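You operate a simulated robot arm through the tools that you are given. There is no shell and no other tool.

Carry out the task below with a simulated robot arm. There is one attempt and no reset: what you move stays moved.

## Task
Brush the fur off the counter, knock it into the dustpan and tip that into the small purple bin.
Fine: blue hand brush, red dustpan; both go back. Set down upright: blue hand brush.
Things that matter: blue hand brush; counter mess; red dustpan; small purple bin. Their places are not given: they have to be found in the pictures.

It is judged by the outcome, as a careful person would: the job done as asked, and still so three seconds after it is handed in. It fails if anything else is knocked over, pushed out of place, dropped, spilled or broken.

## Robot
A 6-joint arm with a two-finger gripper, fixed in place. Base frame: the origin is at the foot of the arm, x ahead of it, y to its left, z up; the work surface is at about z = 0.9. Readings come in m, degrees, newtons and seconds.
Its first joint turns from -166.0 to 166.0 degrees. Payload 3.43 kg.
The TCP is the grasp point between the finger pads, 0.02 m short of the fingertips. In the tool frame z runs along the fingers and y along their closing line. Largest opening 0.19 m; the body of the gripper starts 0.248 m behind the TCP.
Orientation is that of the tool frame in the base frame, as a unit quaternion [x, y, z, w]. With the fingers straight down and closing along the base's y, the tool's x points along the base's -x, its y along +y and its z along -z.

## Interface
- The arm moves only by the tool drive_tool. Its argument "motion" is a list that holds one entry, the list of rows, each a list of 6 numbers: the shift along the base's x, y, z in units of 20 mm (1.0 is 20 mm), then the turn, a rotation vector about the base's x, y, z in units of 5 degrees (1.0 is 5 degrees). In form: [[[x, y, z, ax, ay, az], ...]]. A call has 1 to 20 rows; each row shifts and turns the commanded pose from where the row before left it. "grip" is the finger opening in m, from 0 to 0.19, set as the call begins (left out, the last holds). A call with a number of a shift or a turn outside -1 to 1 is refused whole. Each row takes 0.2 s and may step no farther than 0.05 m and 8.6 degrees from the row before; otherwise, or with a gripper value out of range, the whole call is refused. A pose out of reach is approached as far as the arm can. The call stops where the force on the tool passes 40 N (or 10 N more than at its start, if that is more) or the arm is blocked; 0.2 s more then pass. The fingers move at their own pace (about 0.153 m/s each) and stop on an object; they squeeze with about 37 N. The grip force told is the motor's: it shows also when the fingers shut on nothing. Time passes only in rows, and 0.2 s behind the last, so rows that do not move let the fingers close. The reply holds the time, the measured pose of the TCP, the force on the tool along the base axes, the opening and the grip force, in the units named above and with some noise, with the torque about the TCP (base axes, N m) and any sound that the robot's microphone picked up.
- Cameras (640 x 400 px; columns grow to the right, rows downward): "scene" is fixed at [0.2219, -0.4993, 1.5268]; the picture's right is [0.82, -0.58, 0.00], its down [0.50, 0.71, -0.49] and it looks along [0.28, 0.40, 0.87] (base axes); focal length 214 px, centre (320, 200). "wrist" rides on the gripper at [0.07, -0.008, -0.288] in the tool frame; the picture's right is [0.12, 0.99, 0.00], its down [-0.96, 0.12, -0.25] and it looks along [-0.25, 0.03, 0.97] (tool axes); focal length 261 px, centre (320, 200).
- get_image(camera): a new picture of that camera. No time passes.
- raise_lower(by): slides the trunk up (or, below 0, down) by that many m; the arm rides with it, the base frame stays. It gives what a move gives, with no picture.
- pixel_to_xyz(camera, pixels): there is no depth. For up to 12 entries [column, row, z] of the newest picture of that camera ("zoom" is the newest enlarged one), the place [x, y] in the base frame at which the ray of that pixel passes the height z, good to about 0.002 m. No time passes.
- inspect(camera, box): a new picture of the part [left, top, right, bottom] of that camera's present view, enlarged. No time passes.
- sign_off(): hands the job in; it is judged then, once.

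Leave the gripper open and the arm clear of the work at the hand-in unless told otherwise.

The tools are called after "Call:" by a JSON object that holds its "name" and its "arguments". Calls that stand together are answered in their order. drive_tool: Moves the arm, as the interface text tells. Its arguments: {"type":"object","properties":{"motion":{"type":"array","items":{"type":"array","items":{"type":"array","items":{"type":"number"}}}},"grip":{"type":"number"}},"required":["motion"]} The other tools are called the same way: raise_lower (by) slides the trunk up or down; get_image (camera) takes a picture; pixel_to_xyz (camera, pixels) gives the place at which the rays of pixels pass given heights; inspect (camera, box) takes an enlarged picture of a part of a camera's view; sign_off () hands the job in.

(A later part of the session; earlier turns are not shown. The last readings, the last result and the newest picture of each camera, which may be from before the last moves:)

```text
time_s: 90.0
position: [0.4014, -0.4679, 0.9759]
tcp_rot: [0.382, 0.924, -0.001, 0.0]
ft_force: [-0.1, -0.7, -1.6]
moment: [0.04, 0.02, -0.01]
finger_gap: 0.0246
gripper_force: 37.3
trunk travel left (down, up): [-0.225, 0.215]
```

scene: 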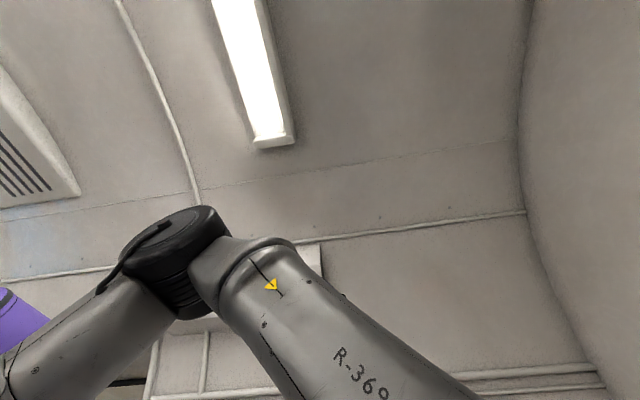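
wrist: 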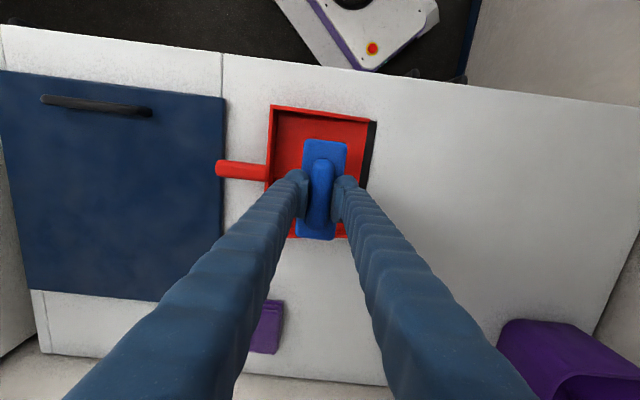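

Not quite touching yet at 0.976. I'll give it a few short taps of about 5–8 mm down and up onto the pan floor.

Call:
{"name": "drive_tool", "arguments": {"motion": [[[0, 0, -0.25, 0, 0, 0], [0, 0, 0.4, 0, 0, 0], [0, 0, -0.4, 0, 0, 0], [0, 0, 0.4, 0, 0, 0], [0, 0, -0.4, 0, 0, 0], [0, 0, 0.5, 0, 0, 0]]]}}

Call:
{"name": "get_image", "arguments": {"camera": "wrist"}}

Call:
{"name": "inspect", "arguments": {"camera": "wrist", "box": [220, 80, 420, 260]}}

```text
time_s: 91.4
position: [0.4012, -0.4661, 0.9811]
tcp_rot: [0.382, 0.924, -0.001, 0.0]
ft_force: [-1.2, 1.3, -1.2]
moment: [-0.1, -0.04, -0.04]
finger_gap: 0.0249
gripper_force: 36.5
trunk travel left (down, up): [-0.225, 0.215]
```

```text
taken
```

wrist: 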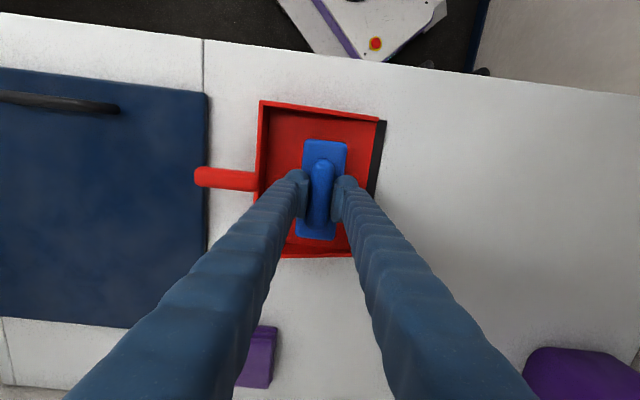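

```text
2.22 times, centred on (320, 170) of wrist
```

zoom: 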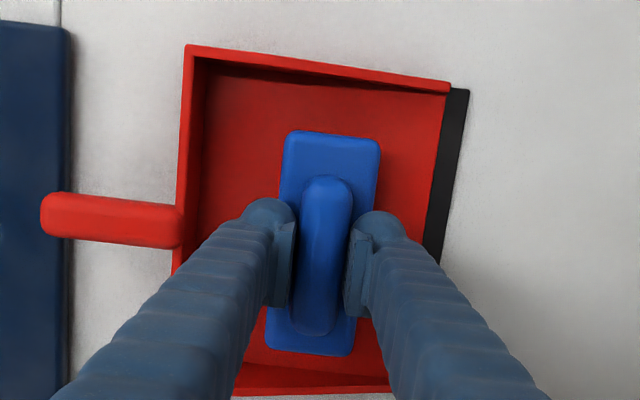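

No fur shows around the brush, so I'll raise it and slide away to see the pan floor beneath.

Call:
{"name": "drive_tool", "arguments": {"motion": [[[0, 0, 1, 0, 0, 0], [0, 0, 1, 0, 0, 0], [0, 0, 1, 0, 0, 0], [0, 0, 0.5, 0, 0, 0], [0.8, 0.8, 0, 0, 0, 0], [0.8, 0.8, 0, 0, 0, 0], [0.8, 0.8, 0, 0, 0, 0], [0.8, 0.8, 0, 0, 0, 0], [0.8, 0.8, 0, 0, 0, 0], [0.8, 0.8, 0, 0, 0, 0]]]}}

Call:
{"name": "get_image", "arguments": {"camera": "wrist"}}

Call:
{"name": "inspect", "arguments": {"camera": "wrist", "box": [140, 60, 400, 240]}}

```text
time_s: 93.6
position: [0.4991, -0.3716, 1.0518]
tcp_rot: [0.383, 0.924, -0.001, 0.001]
ft_force: [0.0, 0.1, -0.7]
moment: [0.0, 0.04, 0.0]
finger_gap: 0.0248
gripper_force: 36.9
trunk travel left (down, up): [-0.225, 0.215]
```

```text
taken
```

wrist: 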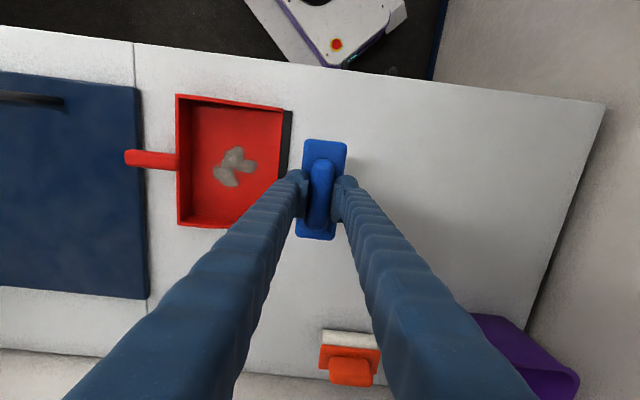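

```text
2.22 times, centred on (270, 150) of wrist
```

zoom: 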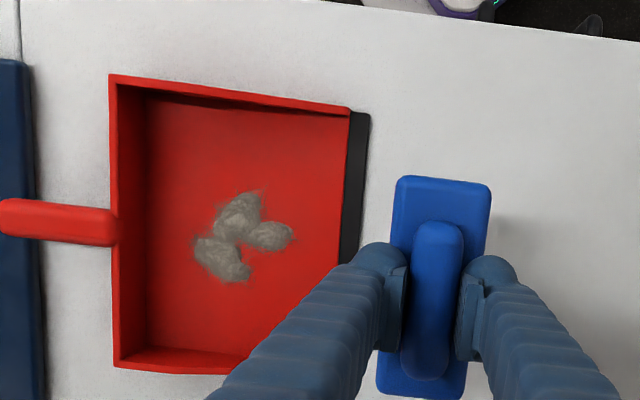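

It worked: several fur lumps now lie in the pan at about (232,165). I'll zoom in further to count them and place the pile, since some may still be on the brush.

Call:
{"name": "inspect", "arguments": {"camera": "wrist", "box": [190, 120, 280, 200]}}

Call:
{"name": "pixel_to_xyz", "arguments": {"camera": "wrist", "pixels": [[213, 170, 0.905], [257, 165, 0.905], [236, 146, 0.905], [232, 188, 0.905], [178, 97, 0.945], [180, 225, 0.945], [283, 108, 0.92], [275, 172, 0.9], [291, 112, 0.9]]}}

```text
5.00 times, centred on (235, 160) of wrist
```

zoom: 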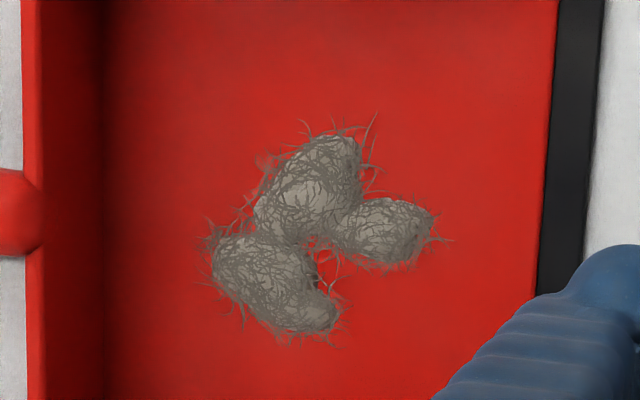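

```text
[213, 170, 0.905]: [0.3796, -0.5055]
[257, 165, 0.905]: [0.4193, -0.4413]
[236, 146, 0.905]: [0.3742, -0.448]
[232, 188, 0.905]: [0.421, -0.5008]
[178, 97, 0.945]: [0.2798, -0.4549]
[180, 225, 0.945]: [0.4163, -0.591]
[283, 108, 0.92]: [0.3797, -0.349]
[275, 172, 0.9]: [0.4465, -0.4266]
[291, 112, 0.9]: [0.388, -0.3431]
```

The visible pile has about five lumps, while the counter had around nine, so some are probably still on the bristles. I'll turn the brush 90° and tap it on a clear strip of the pan floor nearest me (e2≈0.55), so I don't pick the pile up again.

Call:
{"name": "drive_tool", "arguments": {"motion": [[[-0.357, -0.128, 0, 0, 0, 0.9], [-0.357, -0.128, 0, 0, 0, 0.9], [-0.357, -0.128, 0, 0, 0, 0.9], [-0.357, -0.128, 0, 0, 0, 0.9], [-0.357, -0.128, 0, 0, 0, 0.9], [-0.357, -0.128, 0, 0, 0, 0.9], [-0.357, -0.128, 0, 0, 0, 0.9], [-0.357, -0.128, 0, 0, 0, 0.9], [-0.357, -0.128, 0, 0, 0, 0.9], [-0.357, -0.128, 0, 0, 0, 0.9], [-0.357, -0.128, 0, 0, 0, 0.9], [-0.357, -0.128, 0, 0, 0, 0.9], [-0.357, -0.128, 0, 0, 0, 0.9], [-0.357, -0.128, 0, 0, 0, 0.9], [-0.357, -0.128, 0, 0, 0, 0.9], [-0.357, -0.128, 0, 0, 0, 0.9], [-0.357, -0.128, 0, 0, 0, 0.9], [-0.357, -0.128, 0, 0, 0, 0.9], [-0.357, -0.128, 0, 0, 0, 0.9], [-0.357, -0.128, 0, 0, 0, 0.9]]]}}

Call:
{"name": "get_image", "arguments": {"camera": "wrist"}}

Call:
{"name": "inspect", "arguments": {"camera": "wrist", "box": [220, 90, 420, 270]}}

```text
time_s: 97.8
position: [0.3557, -0.4244, 1.051]
tcp_rot: [-0.383, 0.924, 0.0, 0.0]
ft_force: [0.3, 0.7, -1.5]
moment: [-0.01, 0.0, 0.0]
finger_gap: 0.0246
gripper_force: 36.4
trunk travel left (down, up): [-0.225, 0.215]
```

```text
taken
```

wrist: 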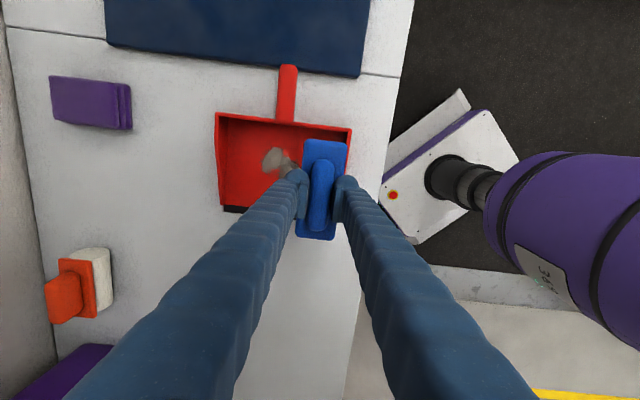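

```text
2.22 times, centred on (320, 180) of wrist
```

zoom: 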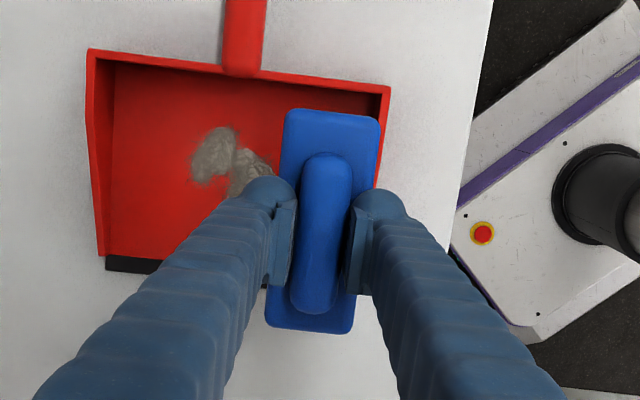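

I'll confirm the pan hasn't shifted and that the brush will come down inside the near wall.

Call:
{"name": "pixel_to_xyz", "arguments": {"camera": "wrist", "pixels": [[216, 114, 0.947], [351, 129, 0.947], [223, 208, 0.9], [304, 141, 1.02], [347, 143, 1.02], [296, 237, 1.02], [335, 240, 1.02], [273, 160, 0.905], [290, 165, 0.905]]}}

```text
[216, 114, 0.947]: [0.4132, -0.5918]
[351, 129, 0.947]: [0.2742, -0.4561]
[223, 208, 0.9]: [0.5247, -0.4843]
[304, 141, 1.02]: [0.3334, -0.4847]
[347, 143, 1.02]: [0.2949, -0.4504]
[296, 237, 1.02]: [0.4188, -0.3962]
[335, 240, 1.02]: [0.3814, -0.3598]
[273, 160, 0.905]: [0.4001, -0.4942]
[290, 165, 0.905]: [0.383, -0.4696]
```

The brush will land between e2 0.526 and 0.577: inside the near wall (inner face about 0.52) and clear of the pile (from 0.58). I'll lower and tap.

Call:
{"name": "drive_tool", "arguments": {"motion": [[[0, 0, -1, 0, 0, 0], [0, 0, -1, 0, 0, 0], [0, 0, -1, 0, 0, 0], [0, 0, -0.6, 0, 0, 0], [0, 0, -0.15, 0, 0, 0], [0, 0, 0, 0, 0, 0]]]}}

Call:
{"name": "drive_tool", "arguments": {"motion": [[[0, 0, -0.3, 0, 0, 0], [0, 0, 0.4, 0, 0, 0], [0, 0, -0.45, 0, 0, 0], [0, 0, 0.4, 0, 0, 0], [0, 0, -0.45, 0, 0, 0], [0, 0, 0.5, 0, 0, 0]]]}}

Call:
{"name": "drive_tool", "arguments": {"motion": [[[0, 0, 1, 0, 0, 0], [0, 0, 1, 0, 0, 0], [0, 0, 1, 0, 0, 0], [0, 0, 0.5, 0, 0, 0], [0.7, 0.7, 0, 0, 0, 0], [0.7, 0.7, 0, 0, 0, 0], [0.7, 0.7, 0, 0, 0, 0], [0.7, 0.7, 0, 0, 0, 0], [0.7, 0.7, 0, 0, 0, 0], [0.7, 0.7, 0, 0, 0, 0], [0.7, 0.7, 0, 0, 0, 0]]]}}

Call:
{"name": "get_image", "arguments": {"camera": "wrist"}}

```text
time_s: 99.2
position: [0.355, -0.4232, 0.9758]
tcp_rot: [-0.383, 0.924, -0.001, 0.001]
ft_force: [0.7, 0.4, -1.6]
moment: [0.02, 0.01, 0.01]
finger_gap: 0.0246
gripper_force: 36.8
trunk travel left (down, up): [-0.225, 0.215]
```

```text
time_s: 100.0
position: [0.355, -0.4211, 0.9753]
tcp_rot: [-0.383, 0.924, -0.002, 0.002]
ft_force: [-5.5, 4.2, 22.1]
moment: [0.28, 0.28, 0.0]
finger_gap: 0.0246
gripper_force: 36.8
trunk travel left (down, up): [-0.225, 0.215]
stopped in row 4: the force on the tool passed its limit at 57 N (the readings are from after the stop); the commanded pose is now the measured one
```

```text
time_s: 102.4
position: [0.4546, -0.3252, 1.043]
tcp_rot: [-0.382, 0.924, -0.001, 0.001]
ft_force: [1.0, -0.5, -1.1]
moment: [0.0, 0.0, 0.04]
finger_gap: 0.0246
gripper_force: 37.4
trunk travel left (down, up): [-0.225, 0.215]
```

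```text
taken
```

wrist: 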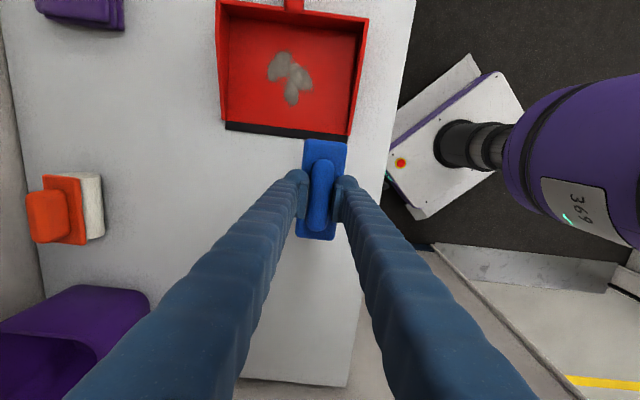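

That tap was firm (a 57 N peak stopped it) and dropped nothing new on the near strip. I'll zoom in on the pile to compare.

Call:
{"name": "inspect", "arguments": {"camera": "wrist", "box": [210, 0, 380, 140]}}

Call:
{"name": "inspect", "arguments": {"camera": "wrist", "box": [250, 40, 330, 115]}}

```text
2.86 times, centred on (295, 70) of wrist
```

zoom: 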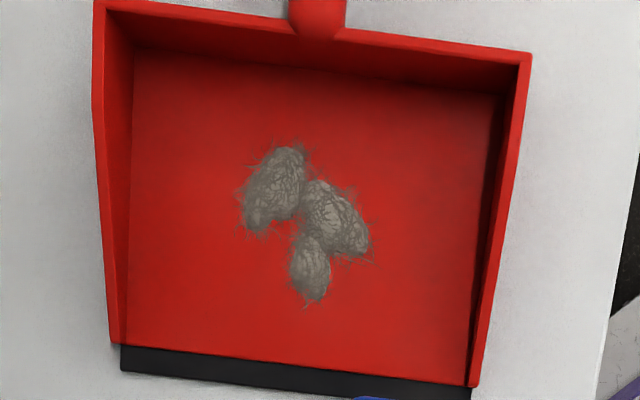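

```text
5.33 times, centred on (290, 78) of wrist
```

zoom: 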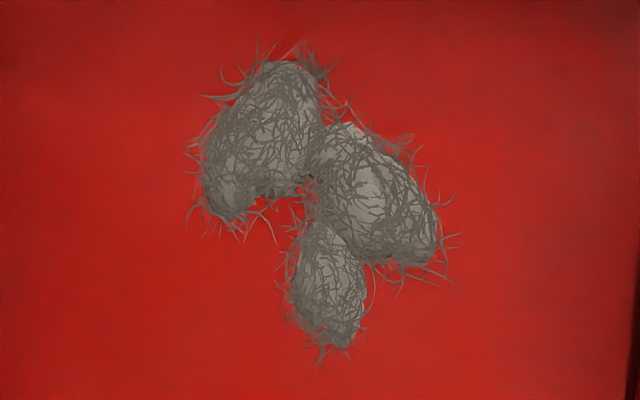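

To be sure nothing is left on the bristles, I'll lift the brush up in front of the upward-looking scene camera. First I'll raise the trunk.

Call:
{"name": "raise_lower", "arguments": {"by": 0.2}}

Call:
{"name": "drive_tool", "arguments": {"motion": [[[0, 0, 1, 0, 0, 0], [0, 0, 1, 0, 0, 0], [0, 0, 1, 0, 0, 0], [0, 0, 1, 0, 0, 0], [0, 0, 1, 0, 0, 0], [0, 0, 1, 0, 0, 0], [0, 0, 1, 0, 0, 0], [0, 0, 1, 0, 0, 0], [0, 0, 1, 0, 0, 0], [0, 0, 1, 0, 0, 0], [0, 0, 1, 0, 0, 0], [0, 0, 1, 0, 0, 0], [0, 0, 1, 0, 0, 0], [0, 0, 1, 0, 0, 0], [0, 0, 1, 0, 0, 0], [0, 0, 1, 0, 0, 0], [0, 0, 1, 0, 0, 0], [0, 0, 1, 0, 0, 0], [0, 0, 1, 0, 0, 0], [0, 0, 1, 0, 0, 0]]]}}

Call:
{"name": "get_image", "arguments": {"camera": "scene"}}

```text
time_s: 104.6
position: [0.4551, -0.3261, 1.2436]
tcp_rot: [-0.382, 0.924, -0.002, 0.002]
ft_force: [-0.4, -0.4, -1.5]
moment: [0.01, 0.02, 0.03]
finger_gap: 0.0246
gripper_force: 37.2
trunk travel left (down, up): [-0.425, 0.015]
```

```text
time_s: 108.8
position: [0.4548, -0.3243, 1.645]
tcp_rot: [-0.383, 0.924, -0.003, 0.002]
ft_force: [0.3, 0.0, -1.1]
moment: [-0.03, -0.02, 0.01]
finger_gap: 0.0248
gripper_force: 36.8
trunk travel left (down, up): [-0.425, 0.015]
```

```text
taken
```

scene: 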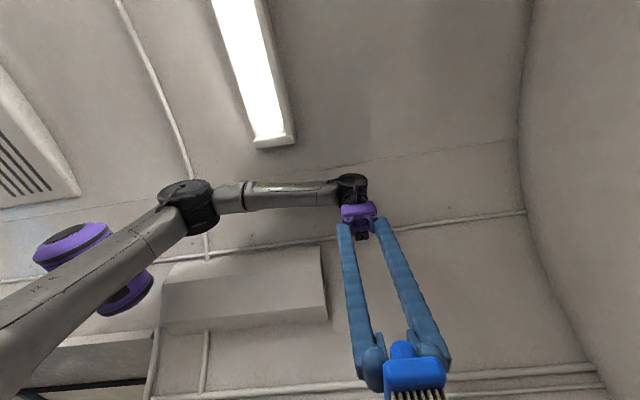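

The brush shows at the bottom of the scene picture at (415,385). I'll go up a little more to see the bristle face.

Call:
{"name": "drive_tool", "arguments": {"motion": [[[-0.2, -0.1, 1, 0, 0, 0], [-0.2, -0.1, 1, 0, 0, 0], [-0.2, -0.1, 1, 0, 0, 0], [-0.2, -0.1, 1, 0, 0, 0], [-0.2, -0.1, 1, 0, 0, 0], [-0.2, -0.1, 1, 0, 0, 0]]]}}

Call:
{"name": "get_image", "arguments": {"camera": "scene"}}

Call:
{"name": "inspect", "arguments": {"camera": "scene", "box": [330, 260, 490, 400]}}

```text
time_s: 110.2
position: [0.3936, -0.3152, 1.7004]
tcp_rot: [-0.38, 0.921, 0.076, -0.037]
ft_force: [0.2, -0.1, -0.8]
moment: [0.02, 0.04, 0.01]
finger_gap: 0.0247
gripper_force: 36.8
trunk travel left (down, up): [-0.425, 0.015]
stopped in row 6: the arm was blocked; the commanded pose is now the measured one
```

```text
taken
```

scene: 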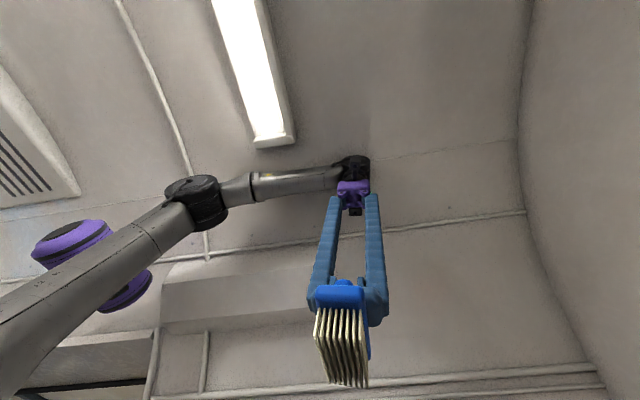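

```text
2.86 times, centred on (410, 330) of scene
```

zoom: 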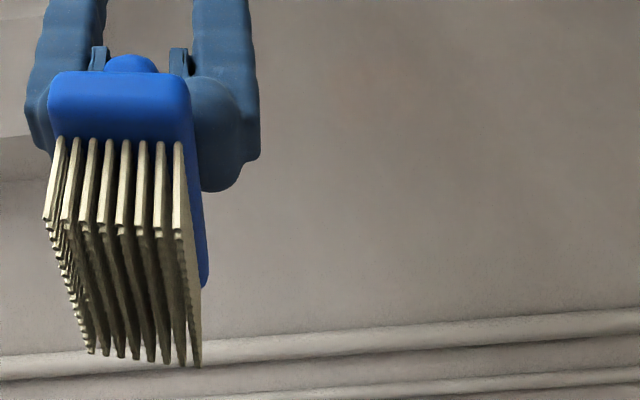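

The bristles are clean, so all the fur is in the pan. The arm hit its upper limit and tilted slightly, about 10°. I'll come down toward the brush's home spot, correcting that tilt and restoring the brush's yaw on the way.

Call:
{"name": "drive_tool", "arguments": {"motion": [[[0.3, 0.2, -1, 0, 0, 0], [0.4, 0.3, -1, 0, 0, 0], [0.7, 0.45, -1, -0.43, -0.483, 0.012], [0.7, 0.45, -1, -0.43, -0.483, 0.012], [0.7, 0.45, -1, -0.43, -0.483, 0.012], [0.7, 0.45, -1, 0, 0, 0], [0.7, 0.45, -1, 0, 0, 0], [0.7, 0.45, -1, 0, 0, 0], [0.7, 0.45, -1, 0, 0, 0], [0.7, 0.45, -1, 0, 0, 0], [0.7, 0.45, -1, 0, 0, 0], [0.7, 0.45, -1, 0, 0, 0], [0.7, 0.45, -1, 0, 0, 0], [0.7, 0.45, -1, 0, 0, 0], [0.7, 0.45, -1, 0, 0, 0], [0.7, 0.45, -1, 0, 0, 0], [0.7, 0.45, -1, 0, 0, -0.25], [0.7, 0.45, -1, 0, 0, -0.25], [0.7, 0.45, -1, 0, 0, -0.25], [0.6, 0.45, -1, 0, 0, -0.25]]]}}

Call:
{"name": "raise_lower", "arguments": {"by": -0.2}}

Call:
{"name": "get_image", "arguments": {"camera": "wrist"}}

```text
time_s: 114.4
position: [0.6659, -0.1397, 1.2968]
tcp_rot: [-0.342, 0.94, -0.002, -0.001]
ft_force: [-0.2, 0.5, -1.1]
moment: [0.01, 0.07, -0.01]
finger_gap: 0.0247
gripper_force: 37.1
trunk travel left (down, up): [-0.425, 0.015]
```

```text
time_s: 116.6
position: [0.6645, -0.1404, 1.0979]
tcp_rot: [-0.343, 0.939, -0.002, -0.001]
ft_force: [0.2, -0.8, -0.6]
moment: [0.01, -0.03, -0.02]
finger_gap: 0.0247
gripper_force: 37.1
trunk travel left (down, up): [-0.225, 0.215]
```

```text
taken
```

wrist: 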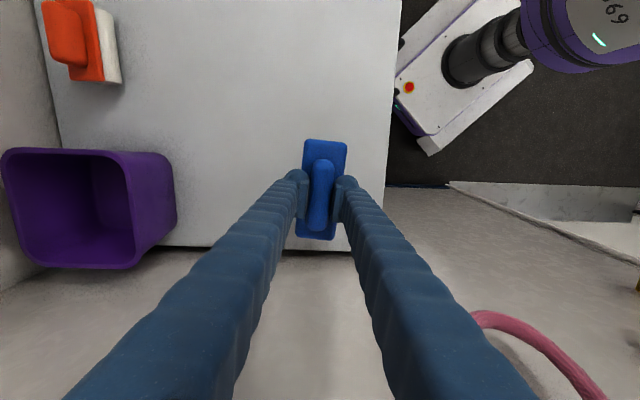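

I'm above the brush's original spot with the original yaw. I'll lower it to just above the counter and then touch down gently.

Call:
{"name": "drive_tool", "arguments": {"motion": [[[0, 0.1, -1, 0, 0, 0], [0, 0, -1, 0, 0, 0], [0, 0, -1, 0, 0, 0], [0, 0, -1, 0, 0, 0], [0, 0, -1, 0, 0, 0], [0, 0, -0.9, 0, 0, 0], [0, 0, -0.3, 0, 0, 0], [0, 0, 0, 0, 0, 0]]]}}

Call:
{"name": "drive_tool", "arguments": {"motion": [[[0, 0, -0.1, 0, 0, 0], [0, 0, 0, 0, 0, 0]]]}}

Call:
{"name": "drive_tool", "arguments": {"motion": [[[0, 0, -0.08, 0, 0, 0], [0, 0, 0, 0, 0, 0]]]}}

```text
time_s: 118.4
position: [0.6638, -0.1387, 0.9736]
tcp_rot: [-0.343, 0.939, -0.003, -0.001]
ft_force: [0.6, 0.7, -1.7]
moment: [-0.01, -0.01, 0.01]
finger_gap: 0.0248
gripper_force: 37.1
trunk travel left (down, up): [-0.225, 0.215]
```

```text
time_s: 119.0
position: [0.6649, -0.1387, 0.9718]
tcp_rot: [-0.343, 0.939, -0.002, 0.0]
ft_force: [0.4, 0.3, -1.6]
moment: [-0.04, -0.01, 0.01]
finger_gap: 0.0248
gripper_force: 37.1
trunk travel left (down, up): [-0.225, 0.215]
```

```text
time_s: 119.6
position: [0.6634, -0.1381, 0.9699]
tcp_rot: [-0.343, 0.939, -0.002, -0.001]
ft_force: [0.8, 0.6, -1.4]
moment: [-0.03, -0.02, 0.01]
finger_gap: 0.0246
gripper_force: 36.6
trunk travel left (down, up): [-0.225, 0.215]
```

Call:
{"name": "drive_tool", "arguments": {"motion": [[[0, 0, -0.06, 0, 0, 0], [0, 0, 0, 0, 0, 0]]]}}

```text
time_s: 120.2
position: [0.6645, -0.1383, 0.9696]
tcp_rot: [-0.344, 0.939, -0.002, -0.001]
ft_force: [-0.2, 0.2, 3.7]
moment: [0.19, -0.15, -0.01]
finger_gap: 0.0249
gripper_force: 36.8
trunk travel left (down, up): [-0.225, 0.215]
```

The bristles touch the counter (3.7 N). I'll open the fingers and rise straight up.

Call:
{"name": "drive_tool", "arguments": {"motion": [[[0, 0, 0, 0, 0, 0], [0, 0, 0, 0, 0, 0], [0, 0, 0, 0, 0, 0]]], "grip": 0.08}}

Call:
{"name": "drive_tool", "arguments": {"motion": [[[0, 0, 0.5, 0, 0, 0], [0, 0, 1, 0, 0, 0], [0, 0, 1, 0, 0, 0], [0, 0, 1, 0, 0, 0], [0, 0, 1, 0, 0, 0], [0, 0, 1, 0, 0, 0], [0, 0, 1, 0, 0, 0], [0, 0, 1, 0, 0, 0]]]}}

Call:
{"name": "get_image", "arguments": {"camera": "wrist"}}

```text
time_s: 121.0
position: [0.6639, -0.138, 0.9692]
tcp_rot: [-0.343, 0.939, -0.002, -0.001]
ft_force: [0.2, 0.7, 0.6]
moment: [-0.03, -0.02, 0.02]
finger_gap: 0.08
gripper_force: 0.0
trunk travel left (down, up): [-0.225, 0.215]
```

```text
time_s: 122.8
position: [0.6625, -0.1383, 1.1196]
tcp_rot: [-0.343, 0.939, -0.002, -0.001]
ft_force: [0.3, -0.5, 0.3]
moment: [-0.04, -0.01, -0.04]
finger_gap: 0.0798
gripper_force: 0.0
trunk travel left (down, up): [-0.225, 0.215]
```

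```text
taken
```

wrist: 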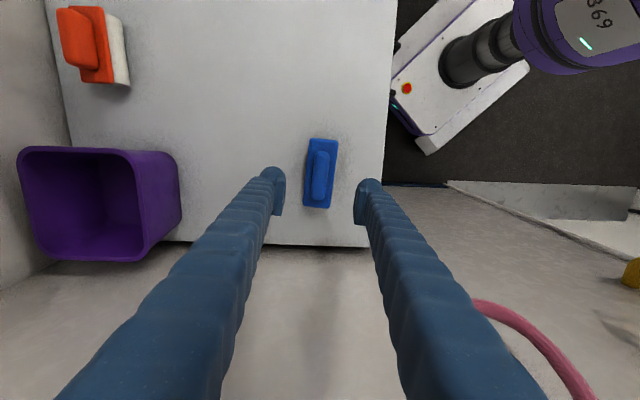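

The brush stands upright at its original spot. From here I can also measure the bin's rim for the tipping.

Call:
{"name": "inspect", "arguments": {"camera": "wrist", "box": [0, 130, 200, 270]}}

Call:
{"name": "inspect", "arguments": {"camera": "wrist", "box": [280, 120, 360, 230]}}

```text
2.86 times, centred on (100, 200) of wrist
```

zoom: 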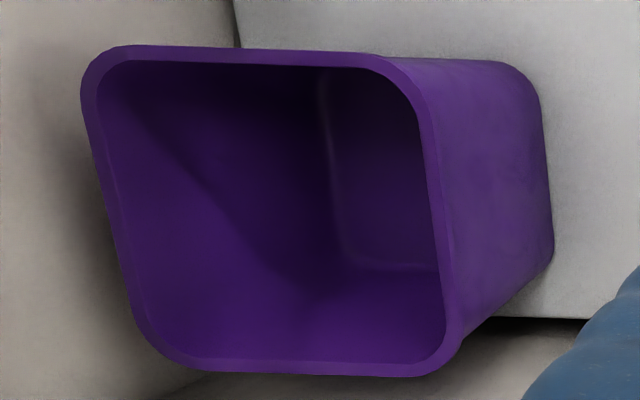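

```text
3.64 times, centred on (320, 175) of wrist
```

zoom: 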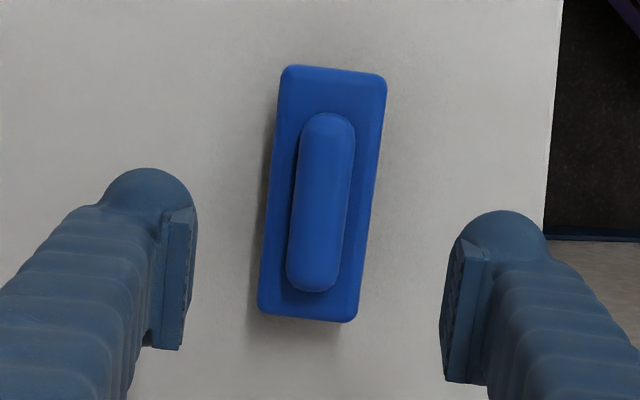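

I'll convert the rim corners at a few heights to fix the bin's rim position.

Call:
{"name": "pixel_to_xyz", "arguments": {"camera": "wrist", "pixels": [[16, 145.7, 1.02], [132, 150.3, 1.02], [145.3, 262.2, 1.02], [38.7, 257.6, 1.02], [16, 145.7, 1.05], [132, 150.3, 1.05], [145.3, 262.2, 1.05], [38.7, 257.6, 1.05], [171, 152, 0.9], [181, 222, 0.9]]}}

```text
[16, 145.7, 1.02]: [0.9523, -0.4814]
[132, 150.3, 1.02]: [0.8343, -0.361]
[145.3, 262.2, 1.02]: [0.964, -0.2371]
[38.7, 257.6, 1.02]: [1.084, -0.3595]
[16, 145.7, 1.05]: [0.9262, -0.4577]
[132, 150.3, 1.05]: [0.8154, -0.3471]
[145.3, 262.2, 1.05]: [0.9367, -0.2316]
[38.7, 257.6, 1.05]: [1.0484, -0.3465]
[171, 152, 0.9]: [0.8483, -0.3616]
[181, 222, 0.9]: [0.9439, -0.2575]
```

The rim is at z≈1.02, centred near (0.958,-0.357), with sides of about 0.17 m along the counter's axes. Before fetching the pan, I'll rise and turn toward the bin to see what surrounds it, such as the drying rack.

Call:
{"name": "drive_tool", "arguments": {"motion": [[[0.1, -0.5, 1, 0, 0, -1], [0.1, -0.5, 1, 0, 0, -1], [0.1, -0.5, 1, 0, 0, -1], [0.1, -0.5, 1, 0, 0, -1], [0.1, -0.5, 1, 0, 0, -1], [0.1, -0.5, 1, 0, 0, -1], [0.1, -0.5, 1, 0, 0, -1], [0.1, -0.5, 1, 0, 0, -1], [0.1, -0.5, 1, 0, 0, -1], [0.1, -0.5, 1, 0, 0, -1], [0.1, -0.5, 1, 0, 0, -1], [0.1, -0.5, 1, 0, 0, -1]]], "grip": 0.19}}

Call:
{"name": "get_image", "arguments": {"camera": "wrist"}}

```text
time_s: 125.4
position: [0.6886, -0.2585, 1.3594]
tcp_rot: [0.173, 0.985, -0.001, -0.002]
ft_force: [0.5, 0.5, -1.0]
moment: [0.05, 0.01, 0.04]
finger_gap: 0.1898
gripper_force: 0.0
trunk travel left (down, up): [-0.225, 0.215]
```

```text
taken
```

wrist: 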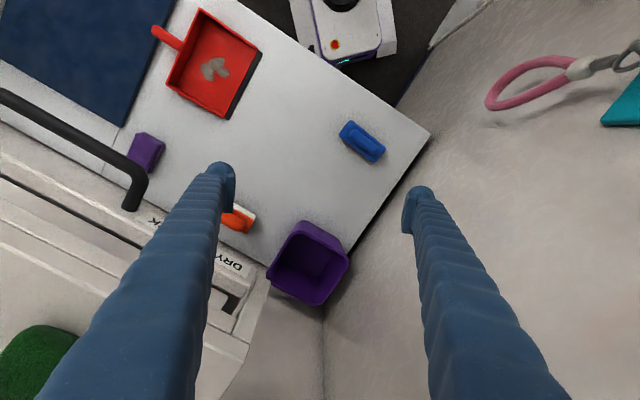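

This view shows the whole layout. The drying rack has a large raised rail at (70,130)–(140,200), left of the bin. I'll estimate the height of the rail's near corner and the rack edge.

Call:
{"name": "pixel_to_xyz", "arguments": {"camera": "wrist", "pixels": [[143, 178, 1.0], [143, 178, 1.1], [143, 178, 1.2], [143, 178, 1.3], [130, 207, 1.1], [262, 268, 1.0], [262, 268, 1.1], [262, 268, 1.2], [0, 95, 1.2], [308, 222, 1.02], [349, 252, 1.02], [268, 276, 1.02]]}}

Call:
{"name": "inspect", "arguments": {"camera": "wrist", "box": [0, 60, 360, 320]}}

```text
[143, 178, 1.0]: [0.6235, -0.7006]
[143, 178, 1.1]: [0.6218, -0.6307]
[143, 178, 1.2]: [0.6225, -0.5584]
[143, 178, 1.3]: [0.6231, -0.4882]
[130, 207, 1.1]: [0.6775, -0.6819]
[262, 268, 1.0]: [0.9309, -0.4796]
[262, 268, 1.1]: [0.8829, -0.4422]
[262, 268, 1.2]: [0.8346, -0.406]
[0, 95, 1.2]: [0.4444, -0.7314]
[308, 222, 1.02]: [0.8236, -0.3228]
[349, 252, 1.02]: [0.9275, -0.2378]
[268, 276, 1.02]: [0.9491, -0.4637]
```

```text
1.54 times, centred on (180, 190) of wrist
```

zoom: 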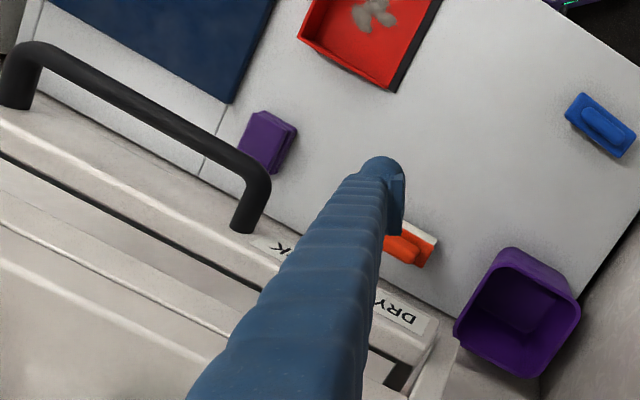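

Matching this corner with earlier pictures puts the rail at z≈1.39 near (0.62,-0.42). So the drying rack is an overhead unit jutting over the far part of the counter, with its right end just short of the bin. I need its extents, so I'll back off and tilt to see it from the side.

Call:
{"name": "drive_tool", "arguments": {"motion": [[[-0.5, 0.3, 0, -0.342, -0.94, 0], [-0.5, 0.3, 0, -0.342, -0.94, 0], [-0.5, 0.3, 0, -0.342, -0.94, 0], [-0.5, 0.3, 0, -0.342, -0.94, 0], [-0.5, 0.3, 0, -0.342, -0.94, 0], [-0.5, 0.3, 0, -0.342, -0.94, 0], [-0.5, 0.3, 0, -0.342, -0.94, 0], [-0.5, 0.3, 0, -0.342, -0.94, 0]]]}}

Call:
{"name": "get_image", "arguments": {"camera": "wrist"}}

```text
time_s: 127.2
position: [0.609, -0.2075, 1.3487]
tcp_rot: [0.161, 0.929, -0.059, 0.328]
ft_force: [-0.3, -0.8, 0.5]
moment: [0.04, -0.03, 0.02]
finger_gap: 0.1902
gripper_force: 0.0
trunk travel left (down, up): [-0.225, 0.215]
```

```text
taken
```

wrist: 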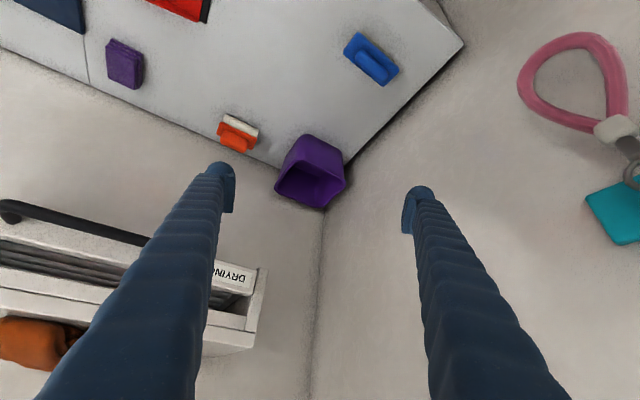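

This shows the layout clearly. The rack is mounted on the far wall above the counter and ends at left of the bin, and the bin stands in the corner of two walls. I'll zoom in and measure the rack's right end.

Call:
{"name": "inspect", "arguments": {"camera": "wrist", "box": [120, 180, 360, 380]}}

Call:
{"name": "pixel_to_xyz", "arguments": {"camera": "wrist", "pixels": [[258, 268, 1.2], [258, 268, 1.3], [258, 268, 1.35], [258, 268, 1.4], [267, 268, 1.3], [267, 268, 1.4], [345, 165, 0.9], [322, 210, 0.9], [322, 210, 1.0]]}}

```text
2.00 times, centred on (240, 280) of wrist
```

zoom: 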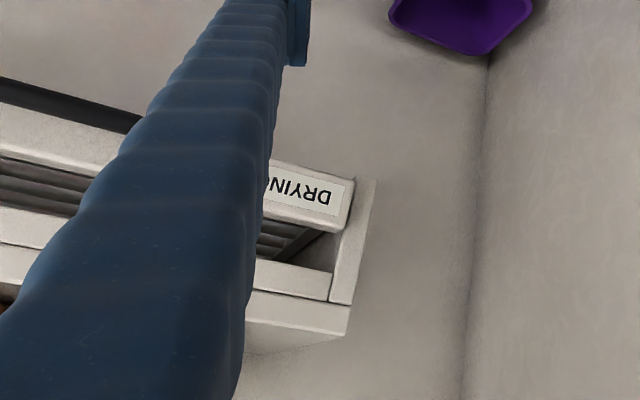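

```text
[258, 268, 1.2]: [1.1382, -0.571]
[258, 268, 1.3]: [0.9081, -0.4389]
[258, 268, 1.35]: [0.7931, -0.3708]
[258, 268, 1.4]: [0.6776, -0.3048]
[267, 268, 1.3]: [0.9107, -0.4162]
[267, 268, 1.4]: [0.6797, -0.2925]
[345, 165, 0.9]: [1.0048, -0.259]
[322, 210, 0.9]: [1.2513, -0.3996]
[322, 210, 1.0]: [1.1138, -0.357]
```

The rack's front-right end is at about (0.757,-0.345), z≈1.36, so there is a gap of roughly 0.24 m between it and the right wall above the bin. With the fingers closed and empty, I'll rehearse the tipping pose to check reach: TCP near (0.87,-0.31,1.25), leaning 15° inward.

Call:
{"name": "drive_tool", "arguments": {"motion": [[[0.6, 0.1, 0.3, 0.342, 0.94, 0], [0.8, 0.1, 0.3, 0.342, 0.94, 0], [0.8, -0.2, 0.2, 0.342, 0.94, 0], [0.9, -0.3, 0, 0.342, 0.94, 0], [0.9, -0.4, 0, 0.342, 0.94, 0], [1, -0.5, 0, 0.342, 0.94, 0], [1, -0.5, -0.2, 0.342, 0.94, 0], [1, -0.6, -0.4, 0.342, 0.94, 0], [1, -0.6, -0.6, 0, 0, 0], [1, -0.7, -0.8, 0, 0, 0], [1, -0.6, -0.8, 0, 0, 0]]], "grip": 0.0}}

Call:
{"name": "get_image", "arguments": {"camera": "wrist"}}

```text
time_s: 129.6
position: [0.8109, -0.2942, 1.3181]
tcp_rot: [0.172, 0.985, -0.002, -0.003]
ft_force: [-0.5, -1.2, 0.2]
moment: [0.08, 0.05, 0.02]
finger_gap: 0.0
gripper_force: 34.1
trunk travel left (down, up): [-0.225, 0.215]
```

```text
taken
```

wrist: 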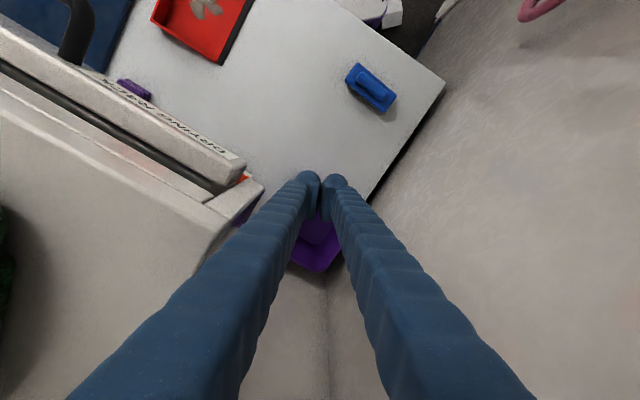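

The tool is vertical over (0.811,-0.294). I'll measure the rack's end again from here, then continue the rehearsal toward the bin with the inward lean.

Call:
{"name": "inspect", "arguments": {"camera": "wrist", "box": [160, 120, 360, 290]}}

Call:
{"name": "pixel_to_xyz", "arguments": {"camera": "wrist", "pixels": [[246, 172, 1.3], [246, 172, 1.35], [246, 172, 1.4], [264, 186, 1.3], [264, 186, 1.35], [264, 186, 1.4], [315, 271, 1.02], [370, 200, 0.9], [444, 85, 0.9]]}}

```text
2.35 times, centred on (260, 205) of wrist
```

zoom: 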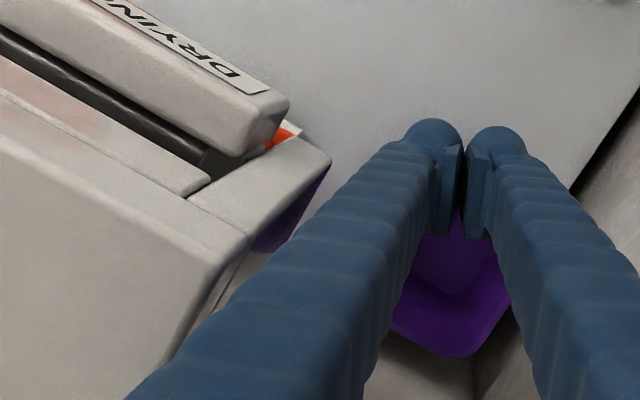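

```text
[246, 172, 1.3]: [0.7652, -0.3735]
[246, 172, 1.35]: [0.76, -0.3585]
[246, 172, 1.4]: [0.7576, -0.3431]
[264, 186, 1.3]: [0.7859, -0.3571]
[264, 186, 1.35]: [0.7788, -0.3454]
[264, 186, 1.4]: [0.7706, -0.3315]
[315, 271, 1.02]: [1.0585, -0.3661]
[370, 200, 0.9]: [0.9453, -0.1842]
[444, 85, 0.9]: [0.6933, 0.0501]
```

The rack's end panel reaches e1≈0.307 and the right wall is at e1≈0.538, so the free gap is centred on the bin. I'll finish the rehearsal: lean 15° inward at TCP (0.855,-0.325,1.25).

Call:
{"name": "drive_tool", "arguments": {"motion": [[[0.55, -0.39, -0.6, 0.342, 0.94, 0], [0.55, -0.39, -0.8, 0.342, 0.94, 0], [0.55, -0.39, -1, 0.342, 0.94, 0], [0.55, -0.39, -1, 0, 0, 0], [0, 0, 0, 0, 0, 0]]]}}

Call:
{"name": "get_image", "arguments": {"camera": "wrist"}}

Call:
{"name": "get_image", "arguments": {"camera": "scene"}}

```text
time_s: 130.8
position: [0.7929, -0.3031, 1.2204]
tcp_rot: [0.171, 0.977, 0.021, -0.129]
ft_force: [-0.3, 0.1, 0.1]
moment: [0.03, -0.02, -0.04]
finger_gap: 0.0
gripper_force: 34.4
out of reach, approached as far as the arm can: row 2, 3
trunk travel left (down, up): [-0.225, 0.215]
```

```text
taken
```

wrist: 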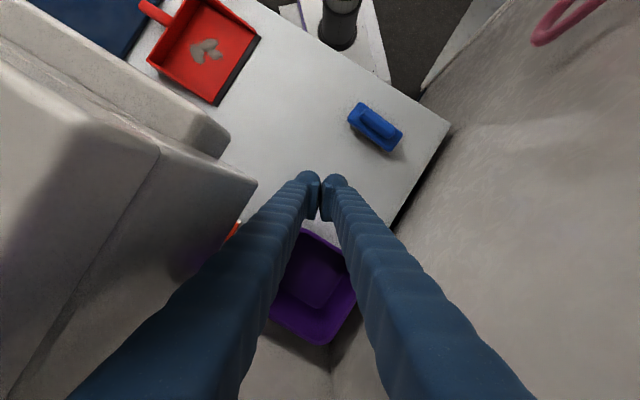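

```text
taken
```

scene: 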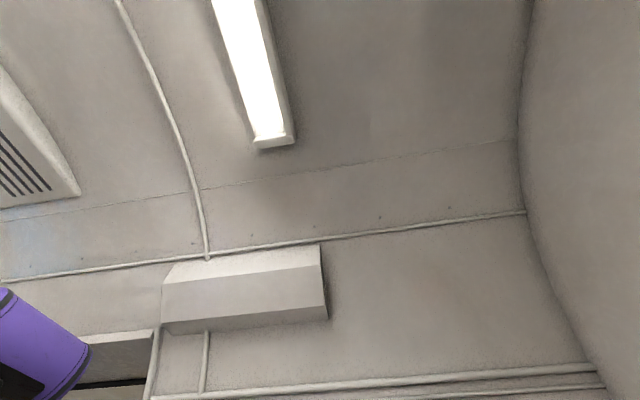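

With the trunk at this height the pose is out of reach: it stopped at r≈0.85. I'll raise the trunk by 0.2, straighten the tool to vertical, and see how far out it gets then.

Call:
{"name": "drive_tool", "arguments": {"motion": [[[-0.8, 0.3, 0.2, -0.342, -0.94, 0], [-0.8, 0.3, 0.2, -0.342, -0.94, 0], [-0.8, 0.3, 0.2, -0.342, -0.94, 0], [-0.8, 0.3, 0.2, 0, 0, 0], [0, 0, 0, 0, 0, 0]]]}}

Call:
{"name": "raise_lower", "arguments": {"by": 0.2}}

```text
time_s: 132.0
position: [0.7284, -0.2787, 1.2404]
tcp_rot: [0.173, 0.985, -0.003, -0.001]
ft_force: [-0.2, 0.4, 0.3]
moment: [-0.02, -0.18, 0.03]
finger_gap: 0.0002
gripper_force: 34.1
trunk travel left (down, up): [-0.225, 0.215]
```

```text
time_s: 134.2
position: [0.73, -0.2805, 1.4368]
tcp_rot: [0.172, 0.985, -0.001, -0.002]
ft_force: [-0.2, -0.2, -0.1]
moment: [0.03, 0.04, 0.03]
finger_gap: 0.0
gripper_force: 34.3
trunk travel left (down, up): [-0.425, 0.015]
```

Commanded and measured positions agree again. Now the vertical-tool reach test, toward (0.892,-0.318,1.30).

Call:
{"name": "drive_tool", "arguments": {"motion": [[[0.9, -0.206, -0.76, 0, 0, 0], [0.9, -0.206, -0.76, 0, 0, 0], [0.9, -0.206, -0.76, 0, 0, 0], [0.9, -0.206, -0.76, 0, 0, 0], [0.9, -0.206, -0.76, 0, 0, 0], [0.9, -0.206, -0.76, 0, 0, 0], [0.9, -0.206, -0.76, 0, 0, 0], [0.9, -0.206, -0.76, 0, 0, 0], [0.9, -0.206, -0.76, 0, 0, 0], [0, 0, 0, 0, 0, 0]]]}}

Call:
{"name": "get_image", "arguments": {"camera": "wrist"}}

```text
time_s: 136.4
position: [0.8918, -0.3155, 1.302]
tcp_rot: [0.173, 0.985, -0.002, -0.002]
ft_force: [-0.3, 0.1, 0.1]
moment: [-0.04, -0.05, -0.02]
finger_gap: 0.0002
gripper_force: 34.4
trunk travel left (down, up): [-0.425, 0.015]
```

```text
taken
```

wrist: 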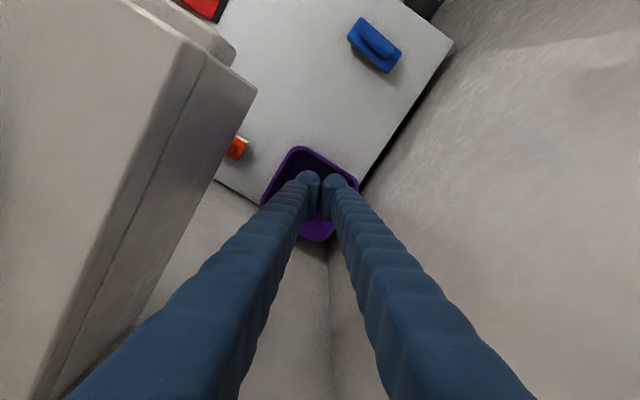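

It reached that pose with the trunk raised and no contact. I'll test additional inward lean of 15° here, lowering slightly to 1.25.

Call:
{"name": "drive_tool", "arguments": {"motion": [[[0, 0, -0.8, 0.342, 0.94, 0], [0, 0, -0.8, 0.342, 0.94, 0], [0, 0, -0.8, 0.342, 0.94, 0], [0, 0, 0, 0, 0, 0]]]}}

```text
time_s: 137.4
position: [0.8504, -0.3004, 1.2475]
tcp_rot: [0.171, 0.976, 0.021, -0.131]
ft_force: [-0.3, -0.6, 0.1]
moment: [-0.04, -0.08, -0.01]
finger_gap: 0.0002
gripper_force: 33.8
out of reach, approached as far as the arm can: row 2, 3
trunk travel left (down, up): [-0.425, 0.015]
```

So at 15° lean the limit is r≈0.90, and at vertical it is at least 0.946. A 60° tilted grasp on the handle will therefore let me tip well over the bin. I'll retreat, straighten, and go back down to the dustpan's handle, keeping clear of the rack's rail by approaching it low from the near side.

Call:
{"name": "drive_tool", "arguments": {"motion": [[[-0.8, 0.4, 0.3, -0.342, -0.94, 0], [-0.9, 0.6, 0.3, -0.342, -0.94, 0], [-0.9, 0.8, 0.3, -0.342, -0.94, 0], [-1, 0.9, 0, 0, 0, 0], [-1, 1, 0, 0, 0, 0], [-1, 1, 0, 0, 0, 0], [-1, 1, 0, 0, 0, 0], [-1, 1, 0, 0, 0, 0], [-1, 1, 0, 0, 0, 0], [-1, 0.5, 0, 0, 0, 0]]]}}

Call:
{"name": "raise_lower", "arguments": {"by": -0.2}}

```text
time_s: 139.6
position: [0.6583, -0.1366, 1.2657]
tcp_rot: [0.173, 0.985, -0.002, -0.002]
ft_force: [-0.2, 0.3, -0.1]
moment: [-0.02, -0.04, 0.0]
finger_gap: 0.0001
gripper_force: 34.4
trunk travel left (down, up): [-0.425, 0.015]
```

```text
time_s: 141.7
position: [0.6589, -0.1365, 1.0659]
tcp_rot: [0.173, 0.985, -0.002, -0.003]
ft_force: [-0.8, -0.8, 0.2]
moment: [-0.02, -0.02, 0.0]
finger_gap: 0.0
gripper_force: 34.4
trunk travel left (down, up): [-0.225, 0.215]
```

I'm above the brush area at a safe height. I'll travel along the counter's near side to beside the pan handle, turning 65° and opening to 0.08 on the way.

Call:
{"name": "drive_tool", "arguments": {"motion": [[[-0.9, -0.8, 0.5, 0, 0, 0.65], [-0.99, -0.873, 0, 0, 0, 0.65], [-0.99, -0.873, 0, 0, 0, 0.65], [-0.99, -0.873, 0, 0, 0, 0.65], [-0.99, -0.873, 0, 0, 0, 0.65], [-0.99, -0.873, 0, 0, 0, 0.65], [-0.99, -0.873, 0, 0, 0, 0.65], [-0.99, -0.873, 0, 0, 0, 0.65], [-0.99, -0.873, 0, 0, 0, 0.65], [-0.99, -0.873, 0, 0, 0, 0.65], [-0.99, -0.873, 0, 0, 0, 0.65], [-0.99, -0.873, 0, 0, 0, 0.65], [-0.99, -0.873, 0, 0, 0, 0.65], [-0.99, -0.873, 0, 0, 0, 0.65], [-0.99, -0.873, 0, 0, 0, 0.65], [-0.99, -0.873, 0, 0, 0, 0.65], [-0.99, -0.873, 0, 0, 0, 0.65], [-0.99, -0.873, 0, 0, 0, 0.65], [-0.99, -0.873, -0.2, 0, 0, 0.65], [-0.99, -0.873, -0.3, 0, 0, 0.65]]], "grip": 0.08}}

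Call:
{"name": "get_image", "arguments": {"camera": "wrist"}}

```text
time_s: 145.9
position: [0.2625, -0.485, 1.0645]
tcp_rot: [-0.384, 0.923, -0.001, -0.001]
ft_force: [-0.7, -0.2, -0.2]
moment: [-0.01, -0.01, 0.0]
finger_gap: 0.08
gripper_force: 0.1
trunk travel left (down, up): [-0.225, 0.215]
```

```text
taken
```

wrist: 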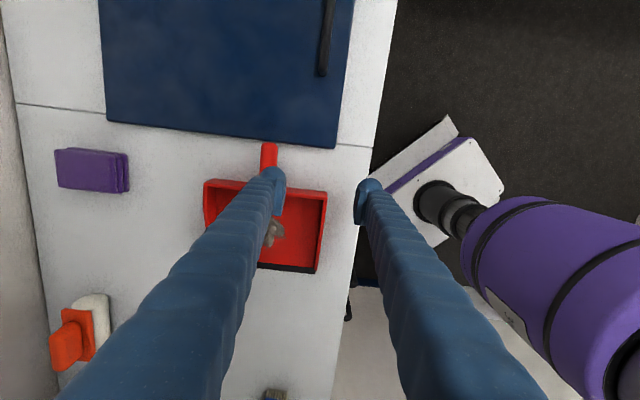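

I can see the handle at (268,155). Something at the bottom near (275,395) should be the brush. I'll zoom in on both.

Call:
{"name": "inspect", "arguments": {"camera": "wrist", "box": [180, 110, 380, 290]}}

Call:
{"name": "inspect", "arguments": {"camera": "wrist", "box": [230, 340, 360, 400]}}

Call:
{"name": "pixel_to_xyz", "arguments": {"camera": "wrist", "pixels": [[268, 145, 0.93], [268, 178, 0.94], [204, 183, 0.947], [327, 192, 0.947], [317, 272, 0.9]]}}

```text
2.22 times, centred on (280, 200) of wrist
```

zoom: 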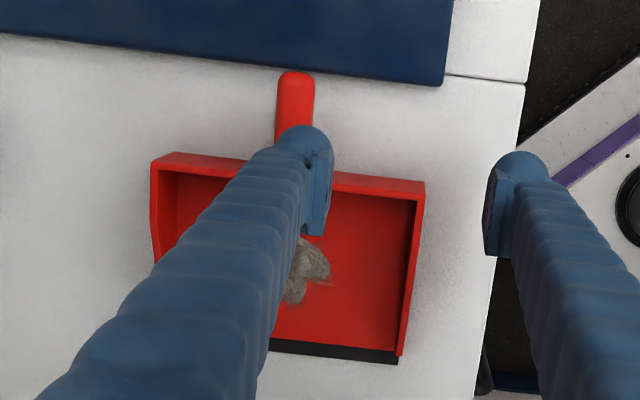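

```text
4.92 times, centred on (295, 370) of wrist
```

zoom: 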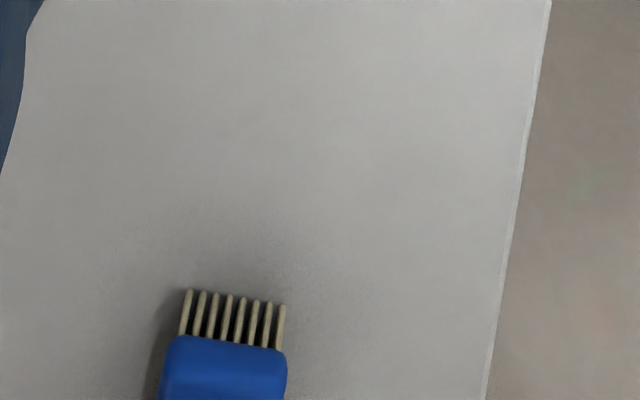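

```text
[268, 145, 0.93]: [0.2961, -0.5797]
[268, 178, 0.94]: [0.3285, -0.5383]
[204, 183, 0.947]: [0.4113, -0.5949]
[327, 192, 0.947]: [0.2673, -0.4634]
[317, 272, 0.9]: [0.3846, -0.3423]
```

The brush stands fine. The pan has moved only slightly: back wall centre at e1≈-0.134, handle line at e2≈0.616. I'll lower to 1.0, shift over the handle at about (0.319,-0.552), and check.

Call:
{"name": "drive_tool", "arguments": {"motion": [[[0, 0, -1, 0, 0, 0], [0, 0, -1, 0, 0, 0], [0, 0, -1, 0, 0, 0], [0.7, -0.84, -0.2, 0, 0, 0], [0.7, -0.84, 0, 0, 0, 0], [0.7, -0.84, 0, 0, 0, 0], [0.7, -0.84, 0, 0, 0, 0]]]}}

Call:
{"name": "inspect", "arguments": {"camera": "wrist", "box": [220, 100, 420, 280]}}

```text
time_s: 147.5
position: [0.321, -0.5529, 1.0012]
tcp_rot: [-0.383, 0.924, -0.002, 0.0]
ft_force: [-0.6, -0.3, -0.7]
moment: [0.02, 0.02, -0.01]
finger_gap: 0.08
gripper_force: 0.0
trunk travel left (down, up): [-0.225, 0.215]
```

```text
2.22 times, centred on (320, 190) of wrist
```

zoom: 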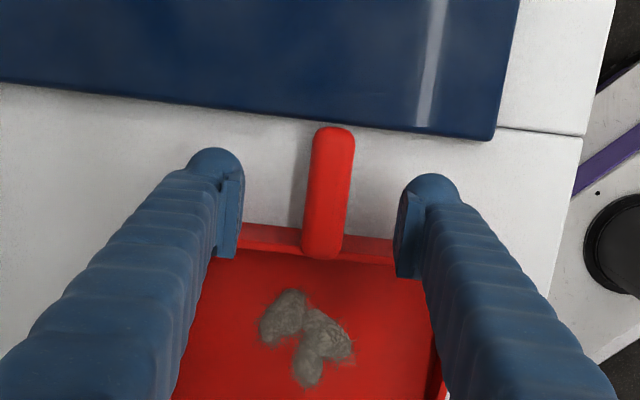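

The handle is between the fingers. I'll compute its ends precisely.

Call:
{"name": "pixel_to_xyz", "arguments": {"camera": "wrist", "pixels": [[326.9, 157.7, 0.93], [320.1, 216.2, 0.945], [323.5, 187, 0.935], [283, 201, 0.947], [355, 218, 0.947], [295, 240, 0.905], [335, 254, 0.905], [313, 272, 0.905]]}}

```text
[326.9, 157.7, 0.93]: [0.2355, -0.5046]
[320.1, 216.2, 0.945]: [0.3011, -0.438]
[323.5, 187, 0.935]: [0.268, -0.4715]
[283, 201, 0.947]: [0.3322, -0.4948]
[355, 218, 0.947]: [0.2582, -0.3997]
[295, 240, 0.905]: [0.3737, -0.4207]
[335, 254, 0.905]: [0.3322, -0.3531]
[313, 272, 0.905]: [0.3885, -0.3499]
```

Those used the older full picture. I'll query again in the enlarged picture's own coordinates.

Call:
{"name": "pixel_to_xyz", "arguments": {"camera": "zoom", "pixels": [[335, 128, 0.93], [320, 258, 0.945], [327, 195, 0.935], [240, 235, 0.947], [395, 250, 0.947], [265, 330, 0.905], [350, 345, 0.905], [305, 385, 0.905]]}}

```text
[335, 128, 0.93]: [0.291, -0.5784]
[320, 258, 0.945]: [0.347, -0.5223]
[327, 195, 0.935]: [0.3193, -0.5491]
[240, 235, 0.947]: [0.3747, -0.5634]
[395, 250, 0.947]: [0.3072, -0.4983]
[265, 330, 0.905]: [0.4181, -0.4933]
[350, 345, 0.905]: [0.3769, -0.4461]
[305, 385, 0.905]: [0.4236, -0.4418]
```

The handle's middle is at (0.319,-0.549), very close to the TCP. I'll fine-shift, descend to z=0.930, close, and lift gently.

Call:
{"name": "drive_tool", "arguments": {"motion": [[[0.04, 0.22, -1, 0, 0, 0], [0, 0, -1, 0, 0, 0], [0, 0, -1, 0, 0, 0], [0, 0, -0.55, 0, 0, 0], [0, 0, 0, 0, 0, 0]]]}}

Call:
{"name": "drive_tool", "arguments": {"motion": [[[0, 0, 0, 0, 0, 0], [0, 0, 0, 0, 0, 0], [0, 0, 0, 0, 0, 0]]], "grip": 0.0}}

Call:
{"name": "drive_tool", "arguments": {"motion": [[[0, 0, 0.15, 0, 0, 0], [0, 0, 0.2, 0, 0, 0], [0, 0, 0.2, 0, 0, 0], [0, 0, 0.25, 0, 0, 0], [0, 0, 0, 0, 0, 0]]]}}

```text
time_s: 148.7
position: [0.321, -0.5488, 0.9307]
tcp_rot: [-0.383, 0.924, -0.003, -0.001]
ft_force: [0.1, -0.2, -0.3]
moment: [0.01, 0.01, 0.01]
finger_gap: 0.0804
gripper_force: 0.0
trunk travel left (down, up): [-0.225, 0.215]
```

```text
time_s: 149.5
position: [0.3217, -0.5485, 0.931]
tcp_rot: [-0.383, 0.924, -0.002, -0.001]
ft_force: [-1.1, -0.7, 1.2]
moment: [0.03, 0.07, 0.16]
finger_gap: 0.0218
gripper_force: 37.7
trunk travel left (down, up): [-0.225, 0.215]
```

```text
time_s: 150.7
position: [0.3209, -0.5479, 0.9457]
tcp_rot: [-0.383, 0.924, -0.002, 0.0]
ft_force: [-0.2, 1.0, -2.1]
moment: [-0.16, 0.17, -0.01]
finger_gap: 0.0217
gripper_force: 38.0
trunk travel left (down, up): [-0.225, 0.215]
```

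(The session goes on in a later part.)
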